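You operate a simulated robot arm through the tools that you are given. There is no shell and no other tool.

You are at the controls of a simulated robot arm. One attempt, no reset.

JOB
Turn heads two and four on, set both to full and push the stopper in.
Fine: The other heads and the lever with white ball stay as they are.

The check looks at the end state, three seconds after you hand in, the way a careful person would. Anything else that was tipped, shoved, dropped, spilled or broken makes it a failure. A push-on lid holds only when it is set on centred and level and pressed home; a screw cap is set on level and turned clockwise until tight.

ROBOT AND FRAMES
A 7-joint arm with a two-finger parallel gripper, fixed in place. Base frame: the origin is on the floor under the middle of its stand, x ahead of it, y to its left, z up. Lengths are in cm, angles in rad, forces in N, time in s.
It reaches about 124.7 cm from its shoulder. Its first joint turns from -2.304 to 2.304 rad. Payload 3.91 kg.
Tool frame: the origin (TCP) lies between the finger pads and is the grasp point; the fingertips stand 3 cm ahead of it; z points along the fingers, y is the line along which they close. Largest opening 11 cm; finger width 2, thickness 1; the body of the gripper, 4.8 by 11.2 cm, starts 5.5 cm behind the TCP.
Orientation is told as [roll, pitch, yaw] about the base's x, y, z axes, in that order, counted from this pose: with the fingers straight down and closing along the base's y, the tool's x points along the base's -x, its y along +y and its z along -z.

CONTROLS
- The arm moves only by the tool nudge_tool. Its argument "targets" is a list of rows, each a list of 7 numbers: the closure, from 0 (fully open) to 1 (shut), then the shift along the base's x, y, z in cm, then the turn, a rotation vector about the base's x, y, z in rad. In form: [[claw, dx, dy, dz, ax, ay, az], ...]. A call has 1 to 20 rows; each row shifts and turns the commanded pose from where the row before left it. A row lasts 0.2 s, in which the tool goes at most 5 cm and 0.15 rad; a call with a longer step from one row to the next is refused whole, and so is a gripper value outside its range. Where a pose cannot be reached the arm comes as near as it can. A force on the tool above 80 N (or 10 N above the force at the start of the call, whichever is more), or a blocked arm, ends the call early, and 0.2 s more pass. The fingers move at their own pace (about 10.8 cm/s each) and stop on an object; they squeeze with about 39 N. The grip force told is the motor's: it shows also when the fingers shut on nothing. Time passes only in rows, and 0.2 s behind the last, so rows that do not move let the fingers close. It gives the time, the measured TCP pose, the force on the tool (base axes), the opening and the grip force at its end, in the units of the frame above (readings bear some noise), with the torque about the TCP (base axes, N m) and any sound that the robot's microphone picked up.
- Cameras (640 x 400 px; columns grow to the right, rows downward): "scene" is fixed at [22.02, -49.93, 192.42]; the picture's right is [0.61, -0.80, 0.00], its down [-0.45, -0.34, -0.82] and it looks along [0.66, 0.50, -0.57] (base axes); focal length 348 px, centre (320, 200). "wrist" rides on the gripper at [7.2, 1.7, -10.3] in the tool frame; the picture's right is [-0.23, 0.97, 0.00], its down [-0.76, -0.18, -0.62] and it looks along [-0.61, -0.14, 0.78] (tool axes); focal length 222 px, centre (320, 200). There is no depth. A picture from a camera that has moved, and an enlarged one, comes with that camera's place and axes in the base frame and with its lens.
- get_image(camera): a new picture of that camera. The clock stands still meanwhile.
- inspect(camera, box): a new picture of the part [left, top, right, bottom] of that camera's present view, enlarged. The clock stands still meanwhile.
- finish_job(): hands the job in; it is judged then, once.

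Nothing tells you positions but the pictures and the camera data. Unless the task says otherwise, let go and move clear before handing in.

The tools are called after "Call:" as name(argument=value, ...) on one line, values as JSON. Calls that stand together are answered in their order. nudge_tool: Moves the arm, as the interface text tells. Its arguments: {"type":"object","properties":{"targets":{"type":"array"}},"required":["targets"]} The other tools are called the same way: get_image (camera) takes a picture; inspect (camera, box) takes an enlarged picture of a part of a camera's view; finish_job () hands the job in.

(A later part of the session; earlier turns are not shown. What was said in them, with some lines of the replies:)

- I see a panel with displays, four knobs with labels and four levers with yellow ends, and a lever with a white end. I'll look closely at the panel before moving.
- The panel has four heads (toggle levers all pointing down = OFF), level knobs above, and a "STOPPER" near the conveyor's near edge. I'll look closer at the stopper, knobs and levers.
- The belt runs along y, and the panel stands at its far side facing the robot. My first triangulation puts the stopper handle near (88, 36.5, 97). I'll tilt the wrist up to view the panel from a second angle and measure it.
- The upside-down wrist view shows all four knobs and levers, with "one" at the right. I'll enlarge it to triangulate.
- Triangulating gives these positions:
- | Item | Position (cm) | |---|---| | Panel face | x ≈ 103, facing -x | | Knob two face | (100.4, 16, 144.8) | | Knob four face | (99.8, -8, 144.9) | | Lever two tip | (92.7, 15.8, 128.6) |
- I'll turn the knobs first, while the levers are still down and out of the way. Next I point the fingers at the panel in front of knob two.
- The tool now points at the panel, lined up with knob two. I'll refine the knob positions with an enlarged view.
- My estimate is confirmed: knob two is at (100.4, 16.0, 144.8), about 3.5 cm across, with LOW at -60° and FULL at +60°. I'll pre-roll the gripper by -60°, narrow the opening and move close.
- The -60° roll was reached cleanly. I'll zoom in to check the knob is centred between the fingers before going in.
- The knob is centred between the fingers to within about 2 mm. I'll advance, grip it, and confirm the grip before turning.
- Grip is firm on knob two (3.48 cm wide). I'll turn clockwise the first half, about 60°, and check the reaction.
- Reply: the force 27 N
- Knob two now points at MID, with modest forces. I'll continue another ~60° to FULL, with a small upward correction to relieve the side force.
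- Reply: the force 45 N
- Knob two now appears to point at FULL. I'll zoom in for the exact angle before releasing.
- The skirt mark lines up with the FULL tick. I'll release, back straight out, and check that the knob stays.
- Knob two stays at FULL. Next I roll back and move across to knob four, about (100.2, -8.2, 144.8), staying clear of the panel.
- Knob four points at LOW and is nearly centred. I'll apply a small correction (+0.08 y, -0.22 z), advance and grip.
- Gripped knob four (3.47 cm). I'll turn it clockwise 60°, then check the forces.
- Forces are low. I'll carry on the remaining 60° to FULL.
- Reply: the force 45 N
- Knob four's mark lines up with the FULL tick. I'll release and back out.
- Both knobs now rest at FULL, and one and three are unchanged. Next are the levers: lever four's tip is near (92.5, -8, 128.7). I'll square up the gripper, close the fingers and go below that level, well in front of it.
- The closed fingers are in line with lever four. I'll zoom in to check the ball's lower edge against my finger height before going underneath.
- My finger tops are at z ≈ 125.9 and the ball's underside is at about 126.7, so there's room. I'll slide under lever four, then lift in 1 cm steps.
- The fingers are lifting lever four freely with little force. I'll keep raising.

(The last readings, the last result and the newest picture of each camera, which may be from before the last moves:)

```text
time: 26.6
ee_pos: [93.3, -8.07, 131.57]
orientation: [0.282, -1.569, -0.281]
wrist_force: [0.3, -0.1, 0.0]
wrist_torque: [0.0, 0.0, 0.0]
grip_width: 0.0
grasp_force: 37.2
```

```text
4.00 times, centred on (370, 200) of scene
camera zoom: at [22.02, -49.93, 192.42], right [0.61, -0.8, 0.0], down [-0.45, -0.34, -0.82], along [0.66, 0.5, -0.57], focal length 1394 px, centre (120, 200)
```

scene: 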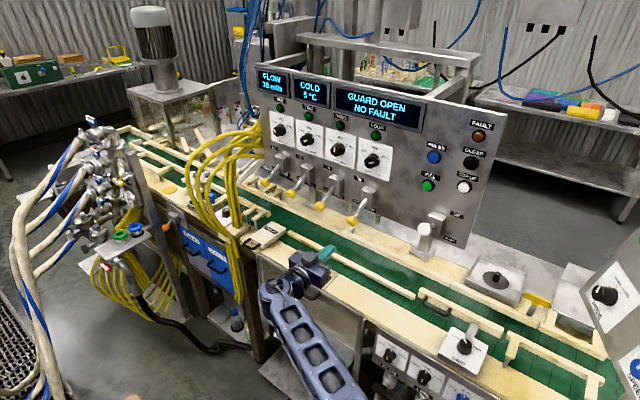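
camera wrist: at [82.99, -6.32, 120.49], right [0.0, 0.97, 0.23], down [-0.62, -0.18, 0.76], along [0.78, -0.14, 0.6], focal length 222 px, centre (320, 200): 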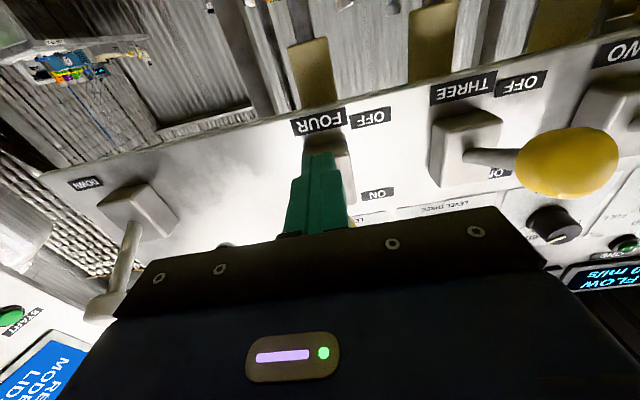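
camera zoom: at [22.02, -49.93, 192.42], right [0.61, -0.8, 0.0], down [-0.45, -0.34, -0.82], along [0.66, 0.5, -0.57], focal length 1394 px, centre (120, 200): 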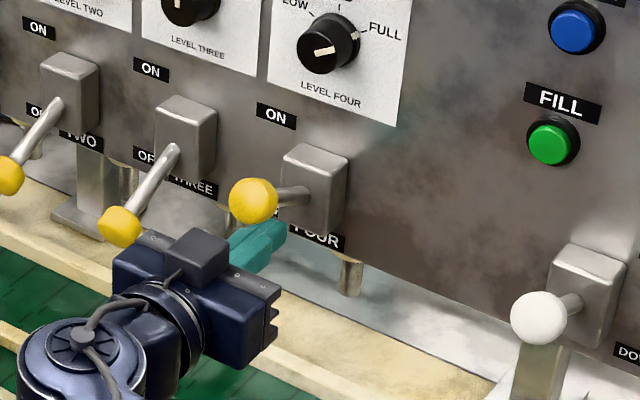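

Lever four snapped over by itself: its tip is now at z ≈ 136.6, the mirror of OFF, with no force left on the fingers. I'll back out low and go to lever two.

Call:
nudge_tool(targets=[[1, 0, 0, -2, 0, 0, 0], [1, -4, 0, -1.5, 0, 0, 0], [1, -4, 0, -1.5, 0, 0, 0], [1, -4.5, 0, -1.5, 0, 0, 0], [1, 0, 4, 0, 0, 0, 0], [1, 0, 4, 0, 0, 0, 0], [1, 0, 4, 0, 0, 0, 0], [1, 0, 4, 0, 0, 0, 0], [1, 0, 4, 0, 0, 0, 0], [1, 0, 3.95, 0, 0, 0, 0], [1, 0, 0, 0, 0, 0, 0]])

Call:
inspect(camera="scene", box=[250, 140, 430, 260])

Call:
get_image(camera="wrist")

```text
time: 29.0
ee_pos: [80.76, 15.9, 125.34]
orientation: [0.278, -1.57, -0.28]
wrist_force: [0.2, -0.5, 0.1]
wrist_torque: [0.0, 0.01, 0.0]
grip_width: 0.0
grasp_force: 37.7
```

```text
3.33 times, centred on (340, 200) of scene
camera zoom: at [22.02, -49.93, 192.42], right [0.61, -0.8, 0.0], down [-0.45, -0.34, -0.82], along [0.66, 0.5, -0.57], focal length 1162 px, centre (253, 200)
```

zoom: 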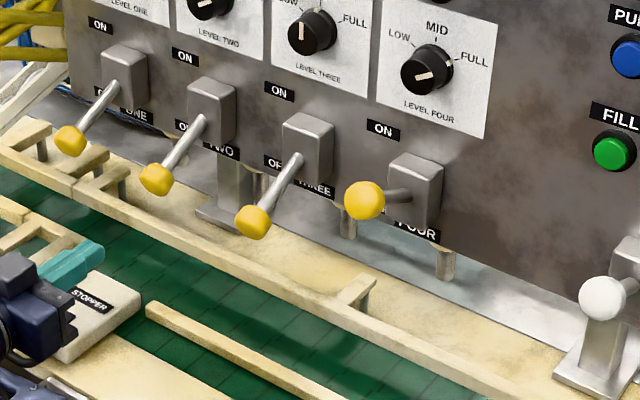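

```text
taken
camera wrist: at [70.45, 17.59, 118.09], right [0.0, 0.97, 0.23], down [-0.62, -0.18, 0.76], along [0.78, -0.14, 0.61], focal length 222 px, centre (320, 200)
```

wrist: 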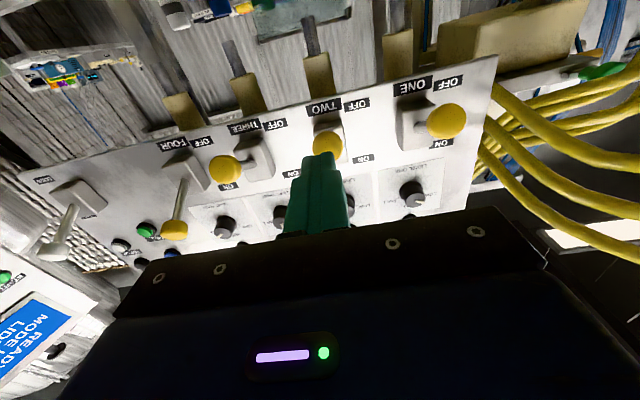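

Lever four holds in the ON position. I'm in front of lever two at the right y; I'll do the same under-and-lift.

Call:
nudge_tool(targets=[[1, 0, 0, -0.5, 0, 0, 0], [1, 4.3, -0.05, 0, 0, 0, 0], [1, 4.3, 0, 0, 0, 0, 0], [1, 4.1, 0, 0, 0, 0, 0], [1, 0, 0, 0, 0, 0, 0], [1, 0, 0, 1, 0, 0, 0], [1, 0, 0, 1, 0, 0, 0], [1, 0, 0, 1, 0, 0, 0], [1, 0, 0, 1, 0, 0, 0], [1, 0, 0, 1, 0, 0, 0], [1, 0, 0, 1, 0, 0, 0], [1, 0, 0, 1, 0, 0, 0]])

Call:
inspect(camera="scene", box=[250, 140, 370, 240])

```text
time: 31.6
ee_pos: [93.65, 15.86, 131.78]
orientation: [0.191, -1.57, -0.191]
wrist_force: [-0.1, 0.3, -0.7]
wrist_torque: [-0.02, 0.0, 0.02]
grip_width: 0.0
grasp_force: 37.2
```

```text
4.00 times, centred on (310, 190) of scene
camera zoom: at [22.02, -49.93, 192.42], right [0.61, -0.8, 0.0], down [-0.45, -0.34, -0.82], along [0.66, 0.5, -0.57], focal length 1394 px, centre (360, 240)
```

zoom: 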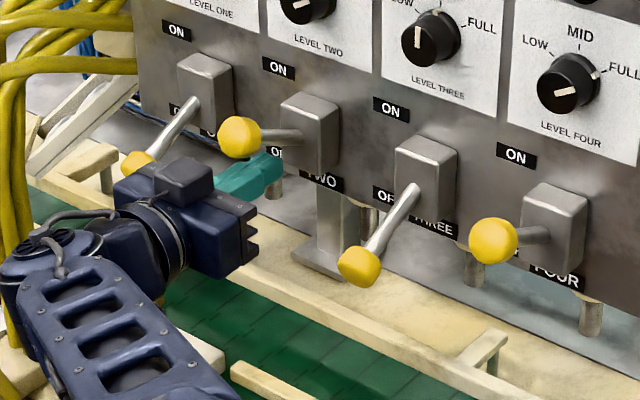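

Lever two is ON too. I'll back out the same way, then look at the stopper and the yellow hoses beside it.

Call:
nudge_tool(targets=[[1, 0, 0, -2, 0, 0, 0], [1, -4, 0, -1.5, 0, 0, 0], [1, -4, 0, -1, 0, 0, 0], [1, -4.5, 0, 0, 0, 0, 0], [1, -4.5, 0, 0, 0, 0.1, 0], [1, -4.5, 0, 0, 0, 0.14, 0], [1, 0, 0, 0, 0, 0.14, 0], [1, 0, 0, 0, 0, 0.14, 0], [1, 0, 0, 0, 0, 0.14, 0], [1, 0, 0, 0, 0, 0.14, 0], [1, 0, 0, 0, 0, 0, 0]])

Call:
get_image(camera="wrist")

Call:
get_image(camera="scene")

```text
time: 34.0
ee_pos: [72.23, 15.74, 127.15]
orientation: [0.001, -0.767, -0.002]
wrist_force: [0.1, -0.3, -0.2]
wrist_torque: [0.0, 0.01, 0.02]
grip_width: 0.01
grasp_force: 38.1
```

```text
taken
camera wrist: at [59.67, 17.52, 129.65], right [0.16, 0.97, 0.16], down [0.12, -0.18, 0.98], along [0.98, -0.14, -0.14], focal length 222 px, centre (320, 200)
```

wrist: 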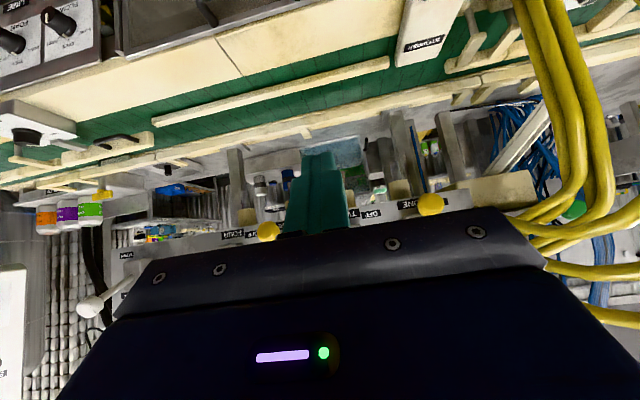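

```text
taken
```

scene: 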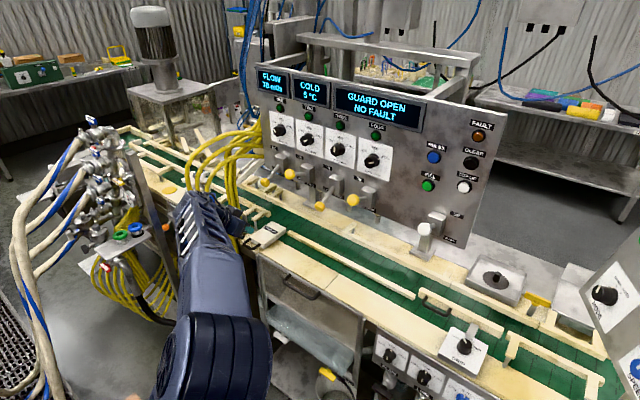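

Levers two and four are up; one and three are unchanged. I'll move in front of the stopper, well back from the hoses, for a clear look.

Call:
nudge_tool(targets=[[1, -1.5, 4, -1, 0, 0, 0], [1, -1.5, 4, -1, 0, 0, 0], [1, -1.5, 4, -1, 0, 0, 0], [1, -1.5, 4, -1, 0, 0, 0], [1, -1.2, 4, -1, 0, 0, 0], [1, 0, 1, 0, 0, 0.1, 0], [1, 0, 0, 0, 0, 0.1, 0], [1, 0, 0, 0, 0, 0, 0]])

Call:
get_image(camera="wrist")

Call:
get_image(camera="scene")

```text
time: 35.8
ee_pos: [64.83, 36.69, 122.32]
orientation: [0.001, -0.567, 0.001]
wrist_force: [-0.2, -0.4, 0.2]
wrist_torque: [0.01, -0.02, -0.01]
grip_width: 0.0
grasp_force: 37.9
```

```text
taken
camera wrist: at [53.16, 38.5, 127.05], right [0.19, 0.97, 0.12], down [0.31, -0.18, 0.94], along [0.93, -0.14, -0.33], focal length 222 px, centre (320, 200)
```

wrist: 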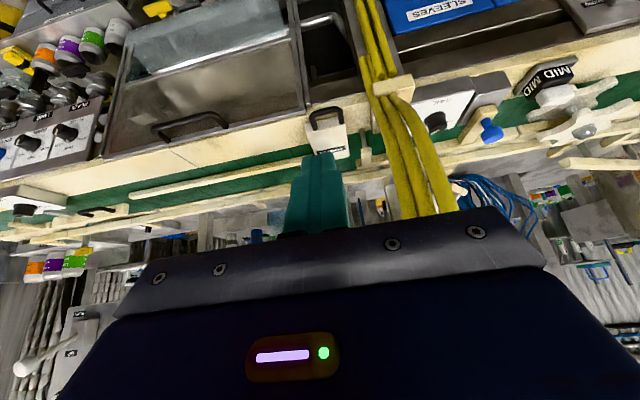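

```text
taken
```

scene: 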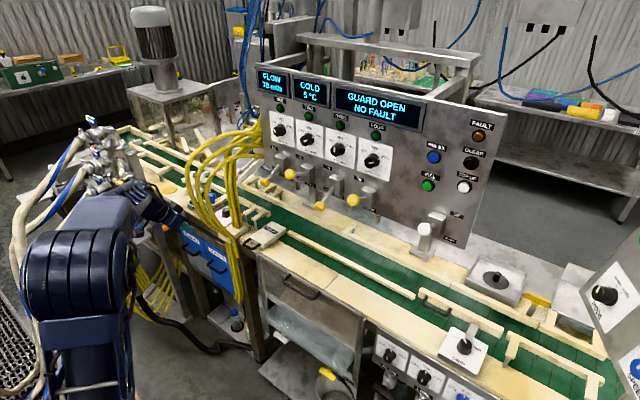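

Call:
inspect(camera="wrist", box=[270, 80, 480, 211])

Call:
inspect(camera="scene", box=[180, 120, 300, 255])

```text
3.05 times, centred on (375, 146) of wrist
camera zoom: at [53.16, 38.5, 127.05], right [0.19, 0.97, 0.12], down [0.31, -0.18, 0.94], along [0.93, -0.14, -0.33], focal length 677 px, centre (152, 366)
```

zoom: 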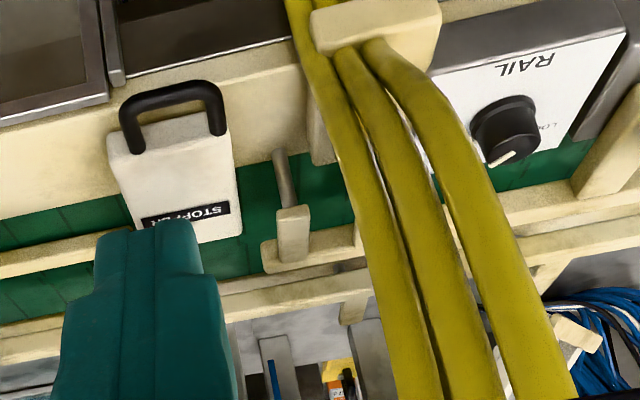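

```text
2.96 times, centred on (240, 188) of scene
camera zoom: at [22.02, -49.93, 192.42], right [0.61, -0.8, 0.0], down [-0.45, -0.34, -0.82], along [0.66, 0.5, -0.57], focal length 1033 px, centre (557, 237)
```

zoom: 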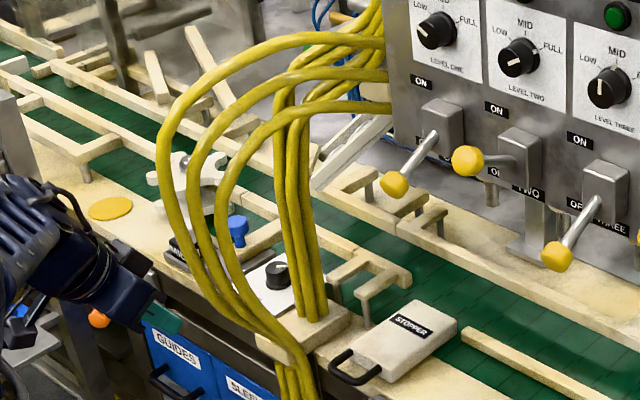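

The hoses beside the stopper stay at y ≥ 45 and the handle bar is at about (87.9, 36.5, 97.3), so a closed-finger push at y ≈ 36.3 clears them. I'll approach at about 45° and stop short to check.

Call:
nudge_tool(targets=[[1, 2.37, -0.065, -3.22, 0, -0.0363, 0], [1, 2.37, -0.065, -3.22, 0, -0.0363, 0], [1, 2.37, -0.065, -3.22, 0, -0.0363, 0], [1, 2.37, -0.065, -3.22, 0, -0.0363, 0], [1, 2.37, -0.065, -3.22, 0, -0.0363, 0], [1, 2.37, -0.065, -3.22, 0, -0.0363, 0], [1, 0, 0, 0, 0, 0, 0]])

Call:
get_image(camera="wrist")

Call:
inspect(camera="scene", box=[190, 170, 330, 270])

```text
time: 37.4
ee_pos: [79.3, 36.39, 102.94]
orientation: [-0.001, -0.788, -0.003]
wrist_force: [0.0, -0.3, 0.9]
wrist_torque: [0.0, -0.01, 0.02]
grip_width: 0.0
grasp_force: 37.5
```

```text
taken
camera wrist: at [66.75, 38.13, 105.04], right [0.16, 0.97, 0.16], down [0.1, -0.18, 0.98], along [0.98, -0.14, -0.12], focal length 222 px, centre (320, 200)
```

wrist: 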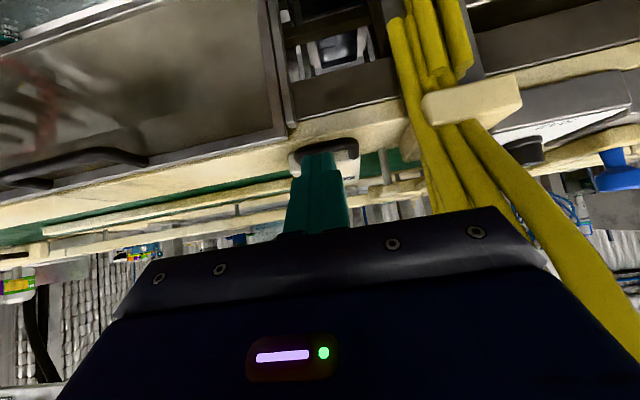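

```text
4.00 times, centred on (260, 220) of scene
camera zoom: at [22.02, -49.93, 192.42], right [0.61, -0.8, 0.0], down [-0.45, -0.34, -0.82], along [0.66, 0.5, -0.57], focal length 1394 px, centre (560, 120)
```

zoom: 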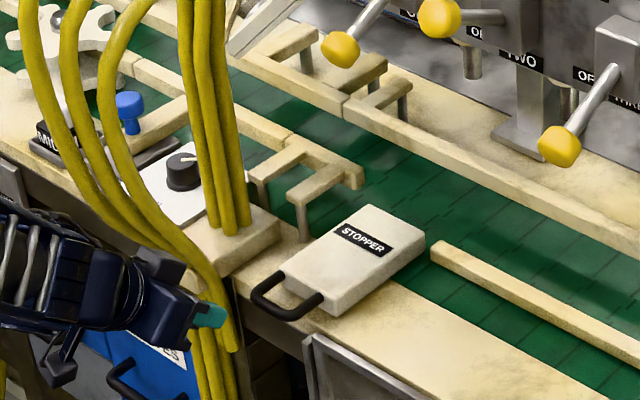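

The fingers line up with the handle and the nearest hose is about 8 cm off. I'll move down to just behind the bar.

Call:
nudge_tool(targets=[[1, 2.2, 0, -1.9, 0, 0, 0], [1, 2.2, 0, -1.9, 0, 0, 0], [1, 0, 0, 0, 0, 0, 0]])

Call:
get_image(camera="wrist")

Call:
inspect(camera="scene", box=[220, 200, 320, 262])

```text
time: 38.2
ee_pos: [83.61, 36.48, 99.07]
orientation: [0.002, -0.785, -0.002]
wrist_force: [0.6, -0.1, 0.5]
wrist_torque: [0.01, -0.01, 0.0]
grip_width: 0.01
grasp_force: 37.3
```

```text
taken
camera wrist: at [71.08, 38.22, 101.3], right [0.16, 0.97, 0.16], down [0.1, -0.18, 0.98], along [0.98, -0.14, -0.12], focal length 222 px, centre (320, 200)
```

wrist: 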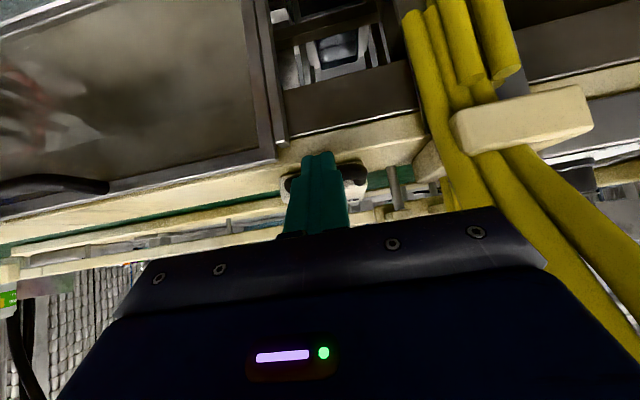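

```text
6.40 times, centred on (270, 231) of scene
camera zoom: at [22.02, -49.93, 192.42], right [0.61, -0.8, 0.0], down [-0.45, -0.34, -0.82], along [0.66, 0.5, -0.57], focal length 2230 px, centre (640, 2)
```

zoom: 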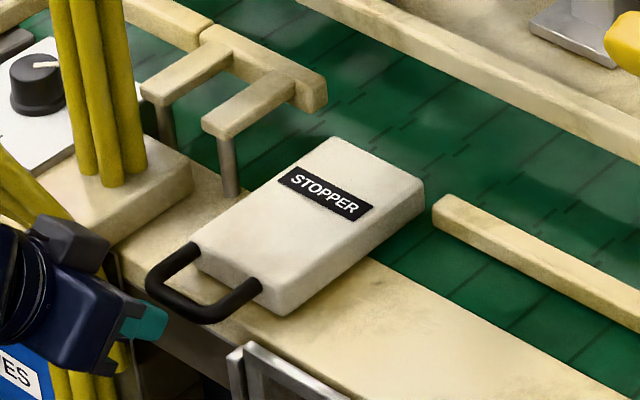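

The fingertips are just behind the handle bar. I'll enlarge the wrist view to check the bar height against the fingertip.

Call:
inspect(camera="wrist", box=[260, 130, 420, 230])

```text
4.00 times, centred on (340, 180) of wrist
camera zoom: at [71.08, 38.22, 101.3], right [0.16, 0.97, 0.16], down [0.1, -0.18, 0.98], along [0.98, -0.14, -0.12], focal length 888 px, centre (240, 280)
```

zoom: 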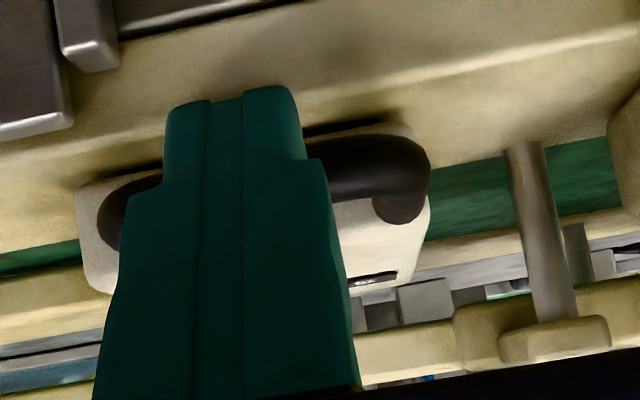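

The bar is at z ≈ 97.4 and the fingertip's leading corner at about 97.6, so a straight +x push will bear on it squarely. I'll push 4 cm and check.

Call:
nudge_tool(targets=[[1, 1, 0, -0.1, 0, 0, 0], [1, 1, 0, 0, 0, 0, 0], [1, 1, 0, 0, 0, 0, 0], [1, 1, 0, 0, 0, 0, 0]])

Call:
inspect(camera="scene", box=[220, 200, 320, 262])

Call:
inspect(camera="wrist", box=[260, 130, 420, 230])

```text
time: 39.2
ee_pos: [87.65, 36.34, 99.19]
orientation: [0.001, -0.786, -0.002]
wrist_force: [-1.4, -0.3, 0.3]
wrist_torque: [0.0, 0.01, 0.0]
grip_width: 0.01
grasp_force: 37.6
```

```text
6.40 times, centred on (270, 231) of scene
camera zoom: at [22.02, -49.93, 192.42], right [0.61, -0.8, 0.0], down [-0.45, -0.34, -0.82], along [0.66, 0.5, -0.57], focal length 2230 px, centre (640, 2)
```

zoom: 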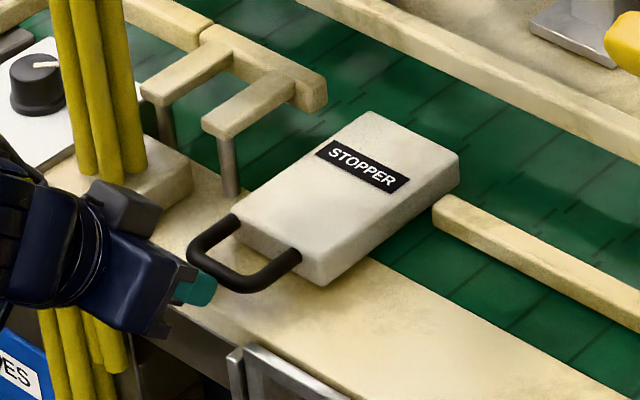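

```text
4.00 times, centred on (340, 180) of wrist
camera zoom: at [75.12, 38.1, 101.3], right [0.16, 0.97, 0.16], down [0.1, -0.18, 0.98], along [0.98, -0.14, -0.12], focal length 888 px, centre (240, 280)
```

zoom: 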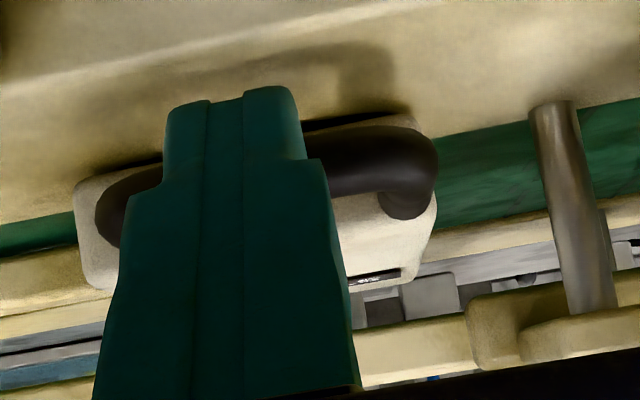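

The stopper slides smoothly with the push. I'll push a further 4 cm and watch the force.

Call:
nudge_tool(targets=[[1, 1, 0, 0, 0, 0, 0], [1, 1, 0, 0, 0, 0, 0], [1, 1, 0, 0, 0, 0, 0], [1, 1, 0, 0, 0, 0, 0]])

Call:
inspect(camera="scene", box=[200, 180, 340, 268])

Call:
get_image(camera="wrist")

```text
time: 40.2
ee_pos: [91.7, 36.42, 98.94]
orientation: [0.004, -0.787, -0.002]
wrist_force: [-0.1, -0.4, -0.3]
wrist_torque: [0.02, 0.03, 0.01]
grip_width: 0.01
grasp_force: 37.7
```

```text
4.55 times, centred on (270, 224) of scene
camera zoom: at [22.02, -49.93, 192.42], right [0.61, -0.8, 0.0], down [-0.45, -0.34, -0.82], along [0.66, 0.5, -0.57], focal length 1584 px, centre (547, 91)
```

zoom: 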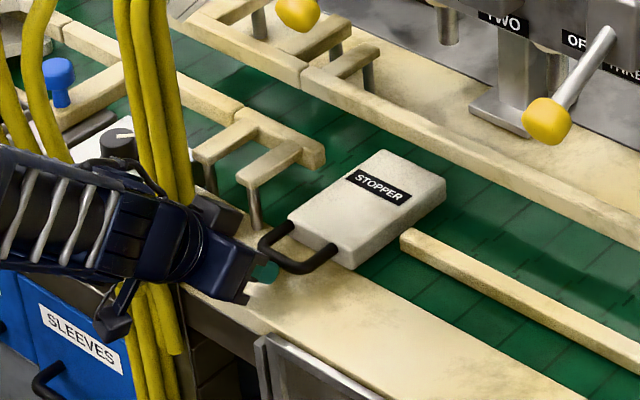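

```text
taken
camera wrist: at [79.11, 38.08, 101.21], right [0.16, 0.97, 0.16], down [0.1, -0.18, 0.98], along [0.98, -0.14, -0.12], focal length 222 px, centre (320, 200)
```

wrist: 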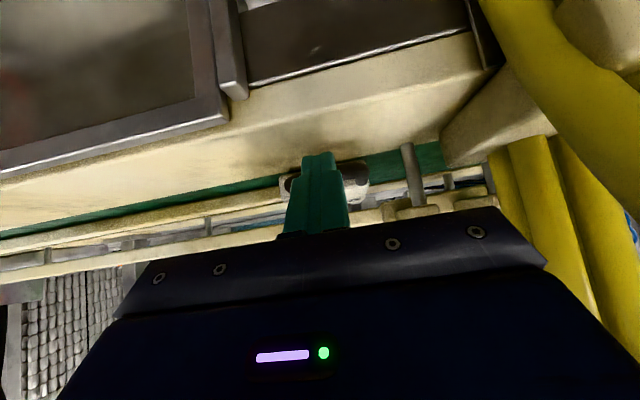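

The stopper has moved about 7 cm with almost no resistance, and everything is still clear. I'll keep pushing to find its end stop.

Call:
nudge_tool(targets=[[1, 1, 0, 0.1, 0, 0, 0], [1, 1, 0, 0, 0, 0, 0], [1, 1, 0, 0, 0, 0, 0]])

Call:
inspect(camera="scene", box=[200, 180, 340, 268])

Call:
get_image(camera="wrist")

```text
time: 40.7
ee_pos: [92.09, 36.67, 98.7]
orientation: [-0.001, -0.777, 0.003]
wrist_force: [-54.9, -9.1, 25.4]
wrist_torque: [0.04, 0.22, 0.02]
grip_width: 0.0
grasp_force: 37.7
stopped in row 2: the force on the tool passed its limit at 110 N (the readings are from after the stop); the commanded pose is now the measured one
```

```text
4.55 times, centred on (270, 224) of scene
camera zoom: at [22.02, -49.93, 192.42], right [0.61, -0.8, 0.0], down [-0.45, -0.34, -0.82], along [0.66, 0.5, -0.57], focal length 1584 px, centre (547, 91)
```

zoom: 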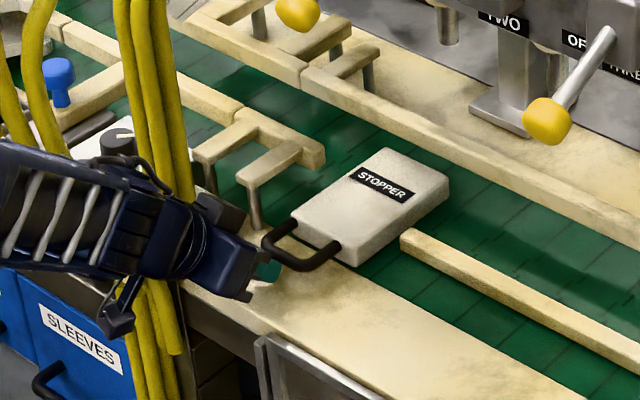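

```text
taken
camera wrist: at [79.66, 38.33, 101.02], right [0.16, 0.97, 0.16], down [0.11, -0.18, 0.98], along [0.98, -0.14, -0.13], focal length 222 px, centre (320, 200)
```

wrist: 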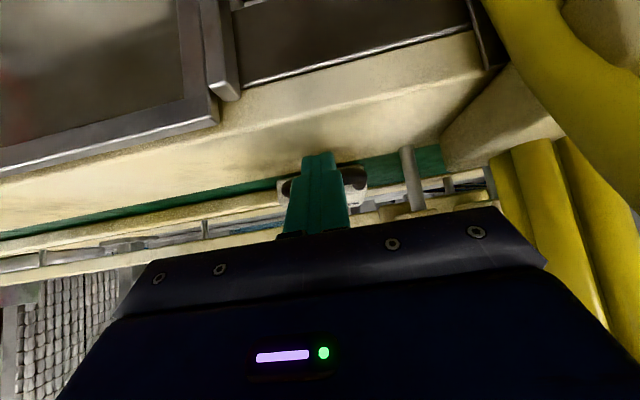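

The push met a hard stop right at the fingertip contact, and the stopper has travelled about 8 cm. I'll back off along the same path and check that it stays in.

Call:
nudge_tool(targets=[[1, -1, 0, 0, 0, 0, 0], [1, -2.5, 0, 0, 0, 0, 0], [1, -2.5, 0, 0.5, 0, 0, 0], [1, -2.5, 0, 1, 0, 0, 0], [1, -3, 0, 2.5, 0, 0, 0], [1, -3, 0, 3.5, 0, 0, 0], [1, -3, -1, 3.5, 0, 0, 0], [1, -3, -1, 3.5, 0, 0, 0], [1, -3, -1, 3.5, 0, 0, 0], [1, 0, 0, 0, 0, 0, 0]])

Call:
inspect(camera="scene", box=[220, 190, 340, 265])

Call:
get_image(camera="wrist")

Call:
get_image(camera="scene")

```text
time: 42.9
ee_pos: [68.89, 33.51, 117.07]
orientation: [-0.004, -0.777, 0.003]
wrist_force: [0.4, 0.3, -0.3]
wrist_torque: [-0.06, 0.01, -0.03]
grip_width: 0.0
grasp_force: 37.5
```

```text
5.33 times, centred on (280, 228) of scene
camera zoom: at [22.02, -49.93, 192.42], right [0.61, -0.8, 0.0], down [-0.45, -0.34, -0.82], along [0.66, 0.5, -0.57], focal length 1859 px, centre (533, 53)
```

zoom: 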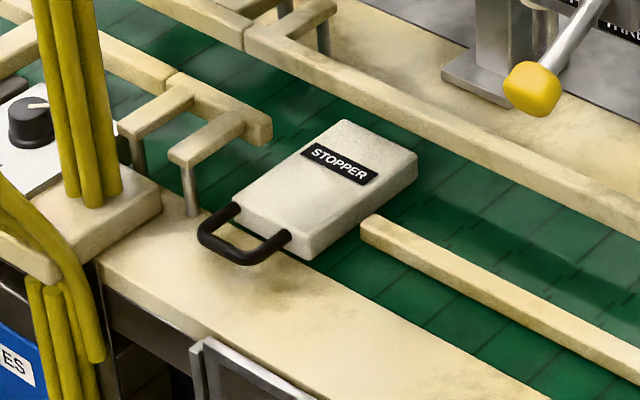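

```text
taken
camera wrist: at [56.33, 35.2, 119.29], right [0.16, 0.97, 0.16], down [0.1, -0.18, 0.98], along [0.98, -0.14, -0.13], focal length 222 px, centre (320, 200)
```

wrist: 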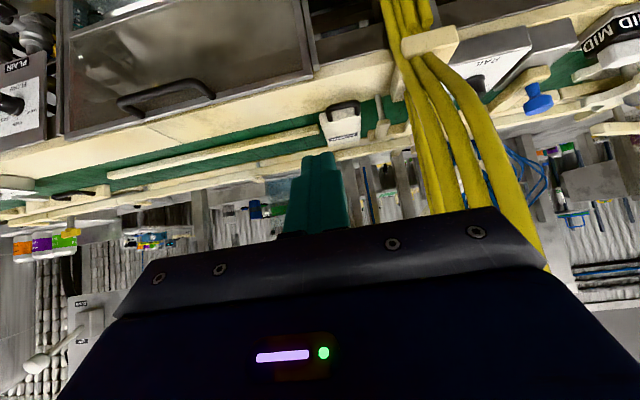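

```text
taken
```

scene: 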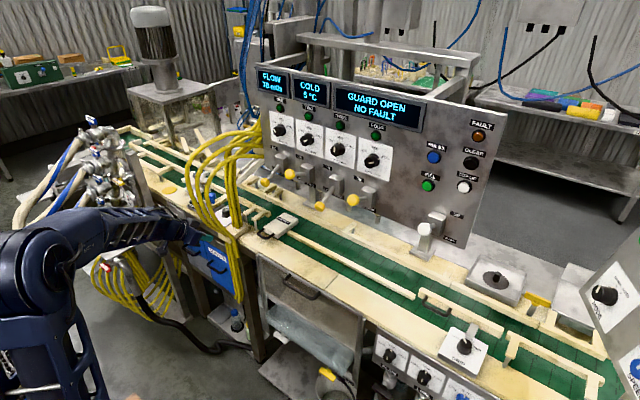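

The stopper stayed in, about 8 cm from its start. Before handing in, I'll check the knobs, levers, lamps and the white-ball lever.

Call:
inspect(camera="scene", box=[250, 60, 410, 160])

Call:
inspect(camera="scene", box=[250, 130, 410, 230])

Call:
inspect(camera="scene", box=[390, 110, 510, 270])

Call:
inspect(camera="scene", box=[265, 110, 345, 160])

Call:
inspect(camera="scene", box=[325, 120, 405, 170])

```text
4.00 times, centred on (330, 110) of scene
camera zoom: at [22.02, -49.93, 192.42], right [0.61, -0.8, 0.0], down [-0.45, -0.34, -0.82], along [0.66, 0.5, -0.57], focal length 1394 px, centre (280, 560)
```

zoom: 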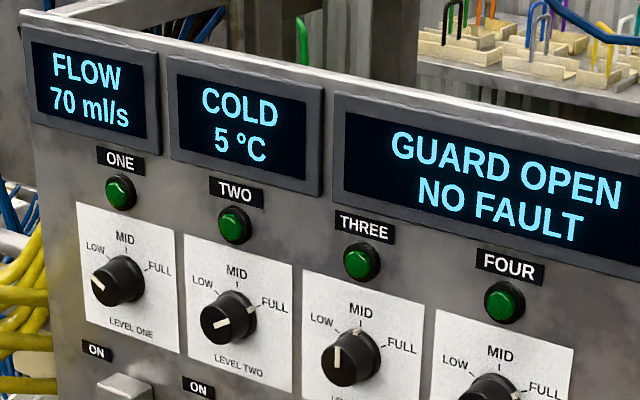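

```text
4.00 times, centred on (330, 180) of scene
camera zoom: at [22.02, -49.93, 192.42], right [0.61, -0.8, 0.0], down [-0.45, -0.34, -0.82], along [0.66, 0.5, -0.57], focal length 1394 px, centre (280, 280)
```

zoom: 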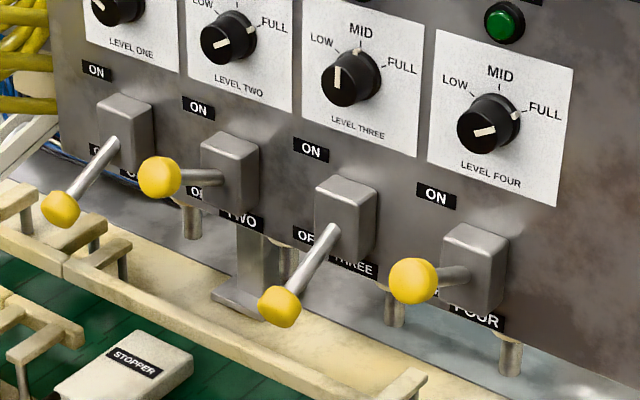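

```text
2.50 times, centred on (450, 190) of scene
camera zoom: at [22.02, -49.93, 192.42], right [0.61, -0.8, 0.0], down [-0.45, -0.34, -0.82], along [0.66, 0.5, -0.57], focal length 871 px, centre (-5, 225)
```

zoom: 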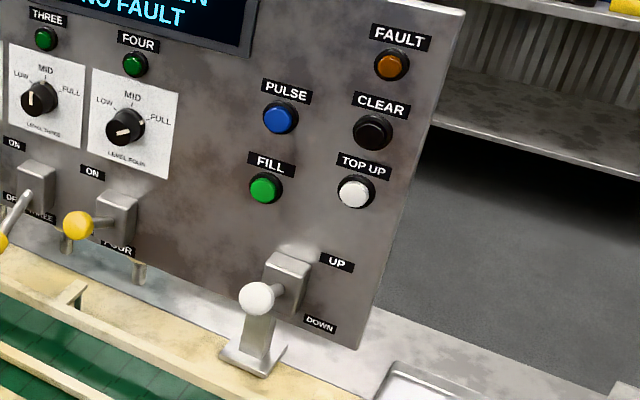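

```text
8.00 times, centred on (305, 135) of scene
camera zoom: at [22.02, -49.93, 192.42], right [0.61, -0.8, 0.0], down [-0.45, -0.34, -0.82], along [0.66, 0.5, -0.57], focal length 2788 px, centre (440, 720)
```

zoom: 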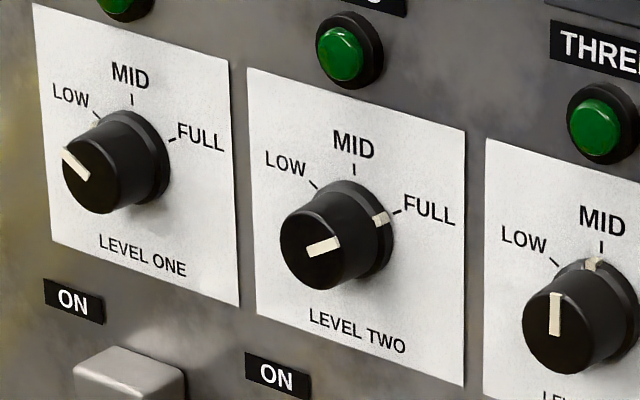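

```text
8.00 times, centred on (365, 145) of scene
camera zoom: at [22.02, -49.93, 192.42], right [0.61, -0.8, 0.0], down [-0.45, -0.34, -0.82], along [0.66, 0.5, -0.57], focal length 2788 px, centre (-40, 640)
```

zoom: 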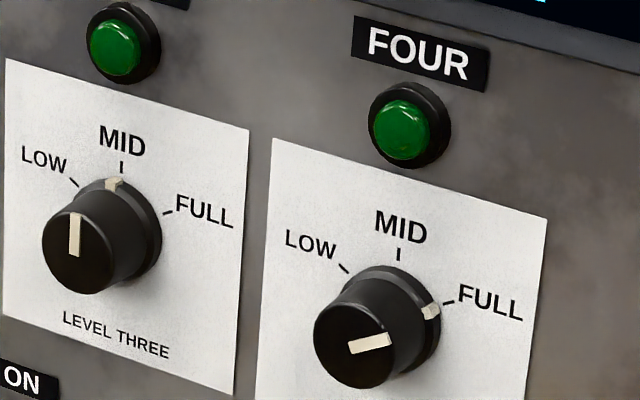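

Everything matches the job:
- **Knobs two and four:** both at FULL.
- **Levers two and four:** snapped up to ON, tips at z ≈ 136.5.
- **Stopper:** pushed in to its hard stop over the belt.
- **Heads one and three, and the white-ball lever:** unchanged.

The arm is clear, so I'm handing in.

Call:
finish_job()

```text
The job is handed in.
```

I've handed the job in. Heads two and four are on and set to full, and the stopper is pushed in.

- **Levers two and four:** I pushed both up from below and they snapped over to ON on their own.
- **Knobs two and four:** I turned both clockwise from LOW. Their marks line up with the FULL ticks in the enlarged pictures.
- **Stopper:** It slid in about 8 cm until it hit a hard stop, and it stayed there when I backed off. That last push briefly reached 110 N and ended the move early.
- **Left alone:** Heads one and three and the white-ball lever look the same as at the start.

The green lamps for heads two and four look no different from before, and the display still reads "GUARD OPEN / NO FAULT". I took the ON/OFF levers to be the head switches and did not press the lamps.
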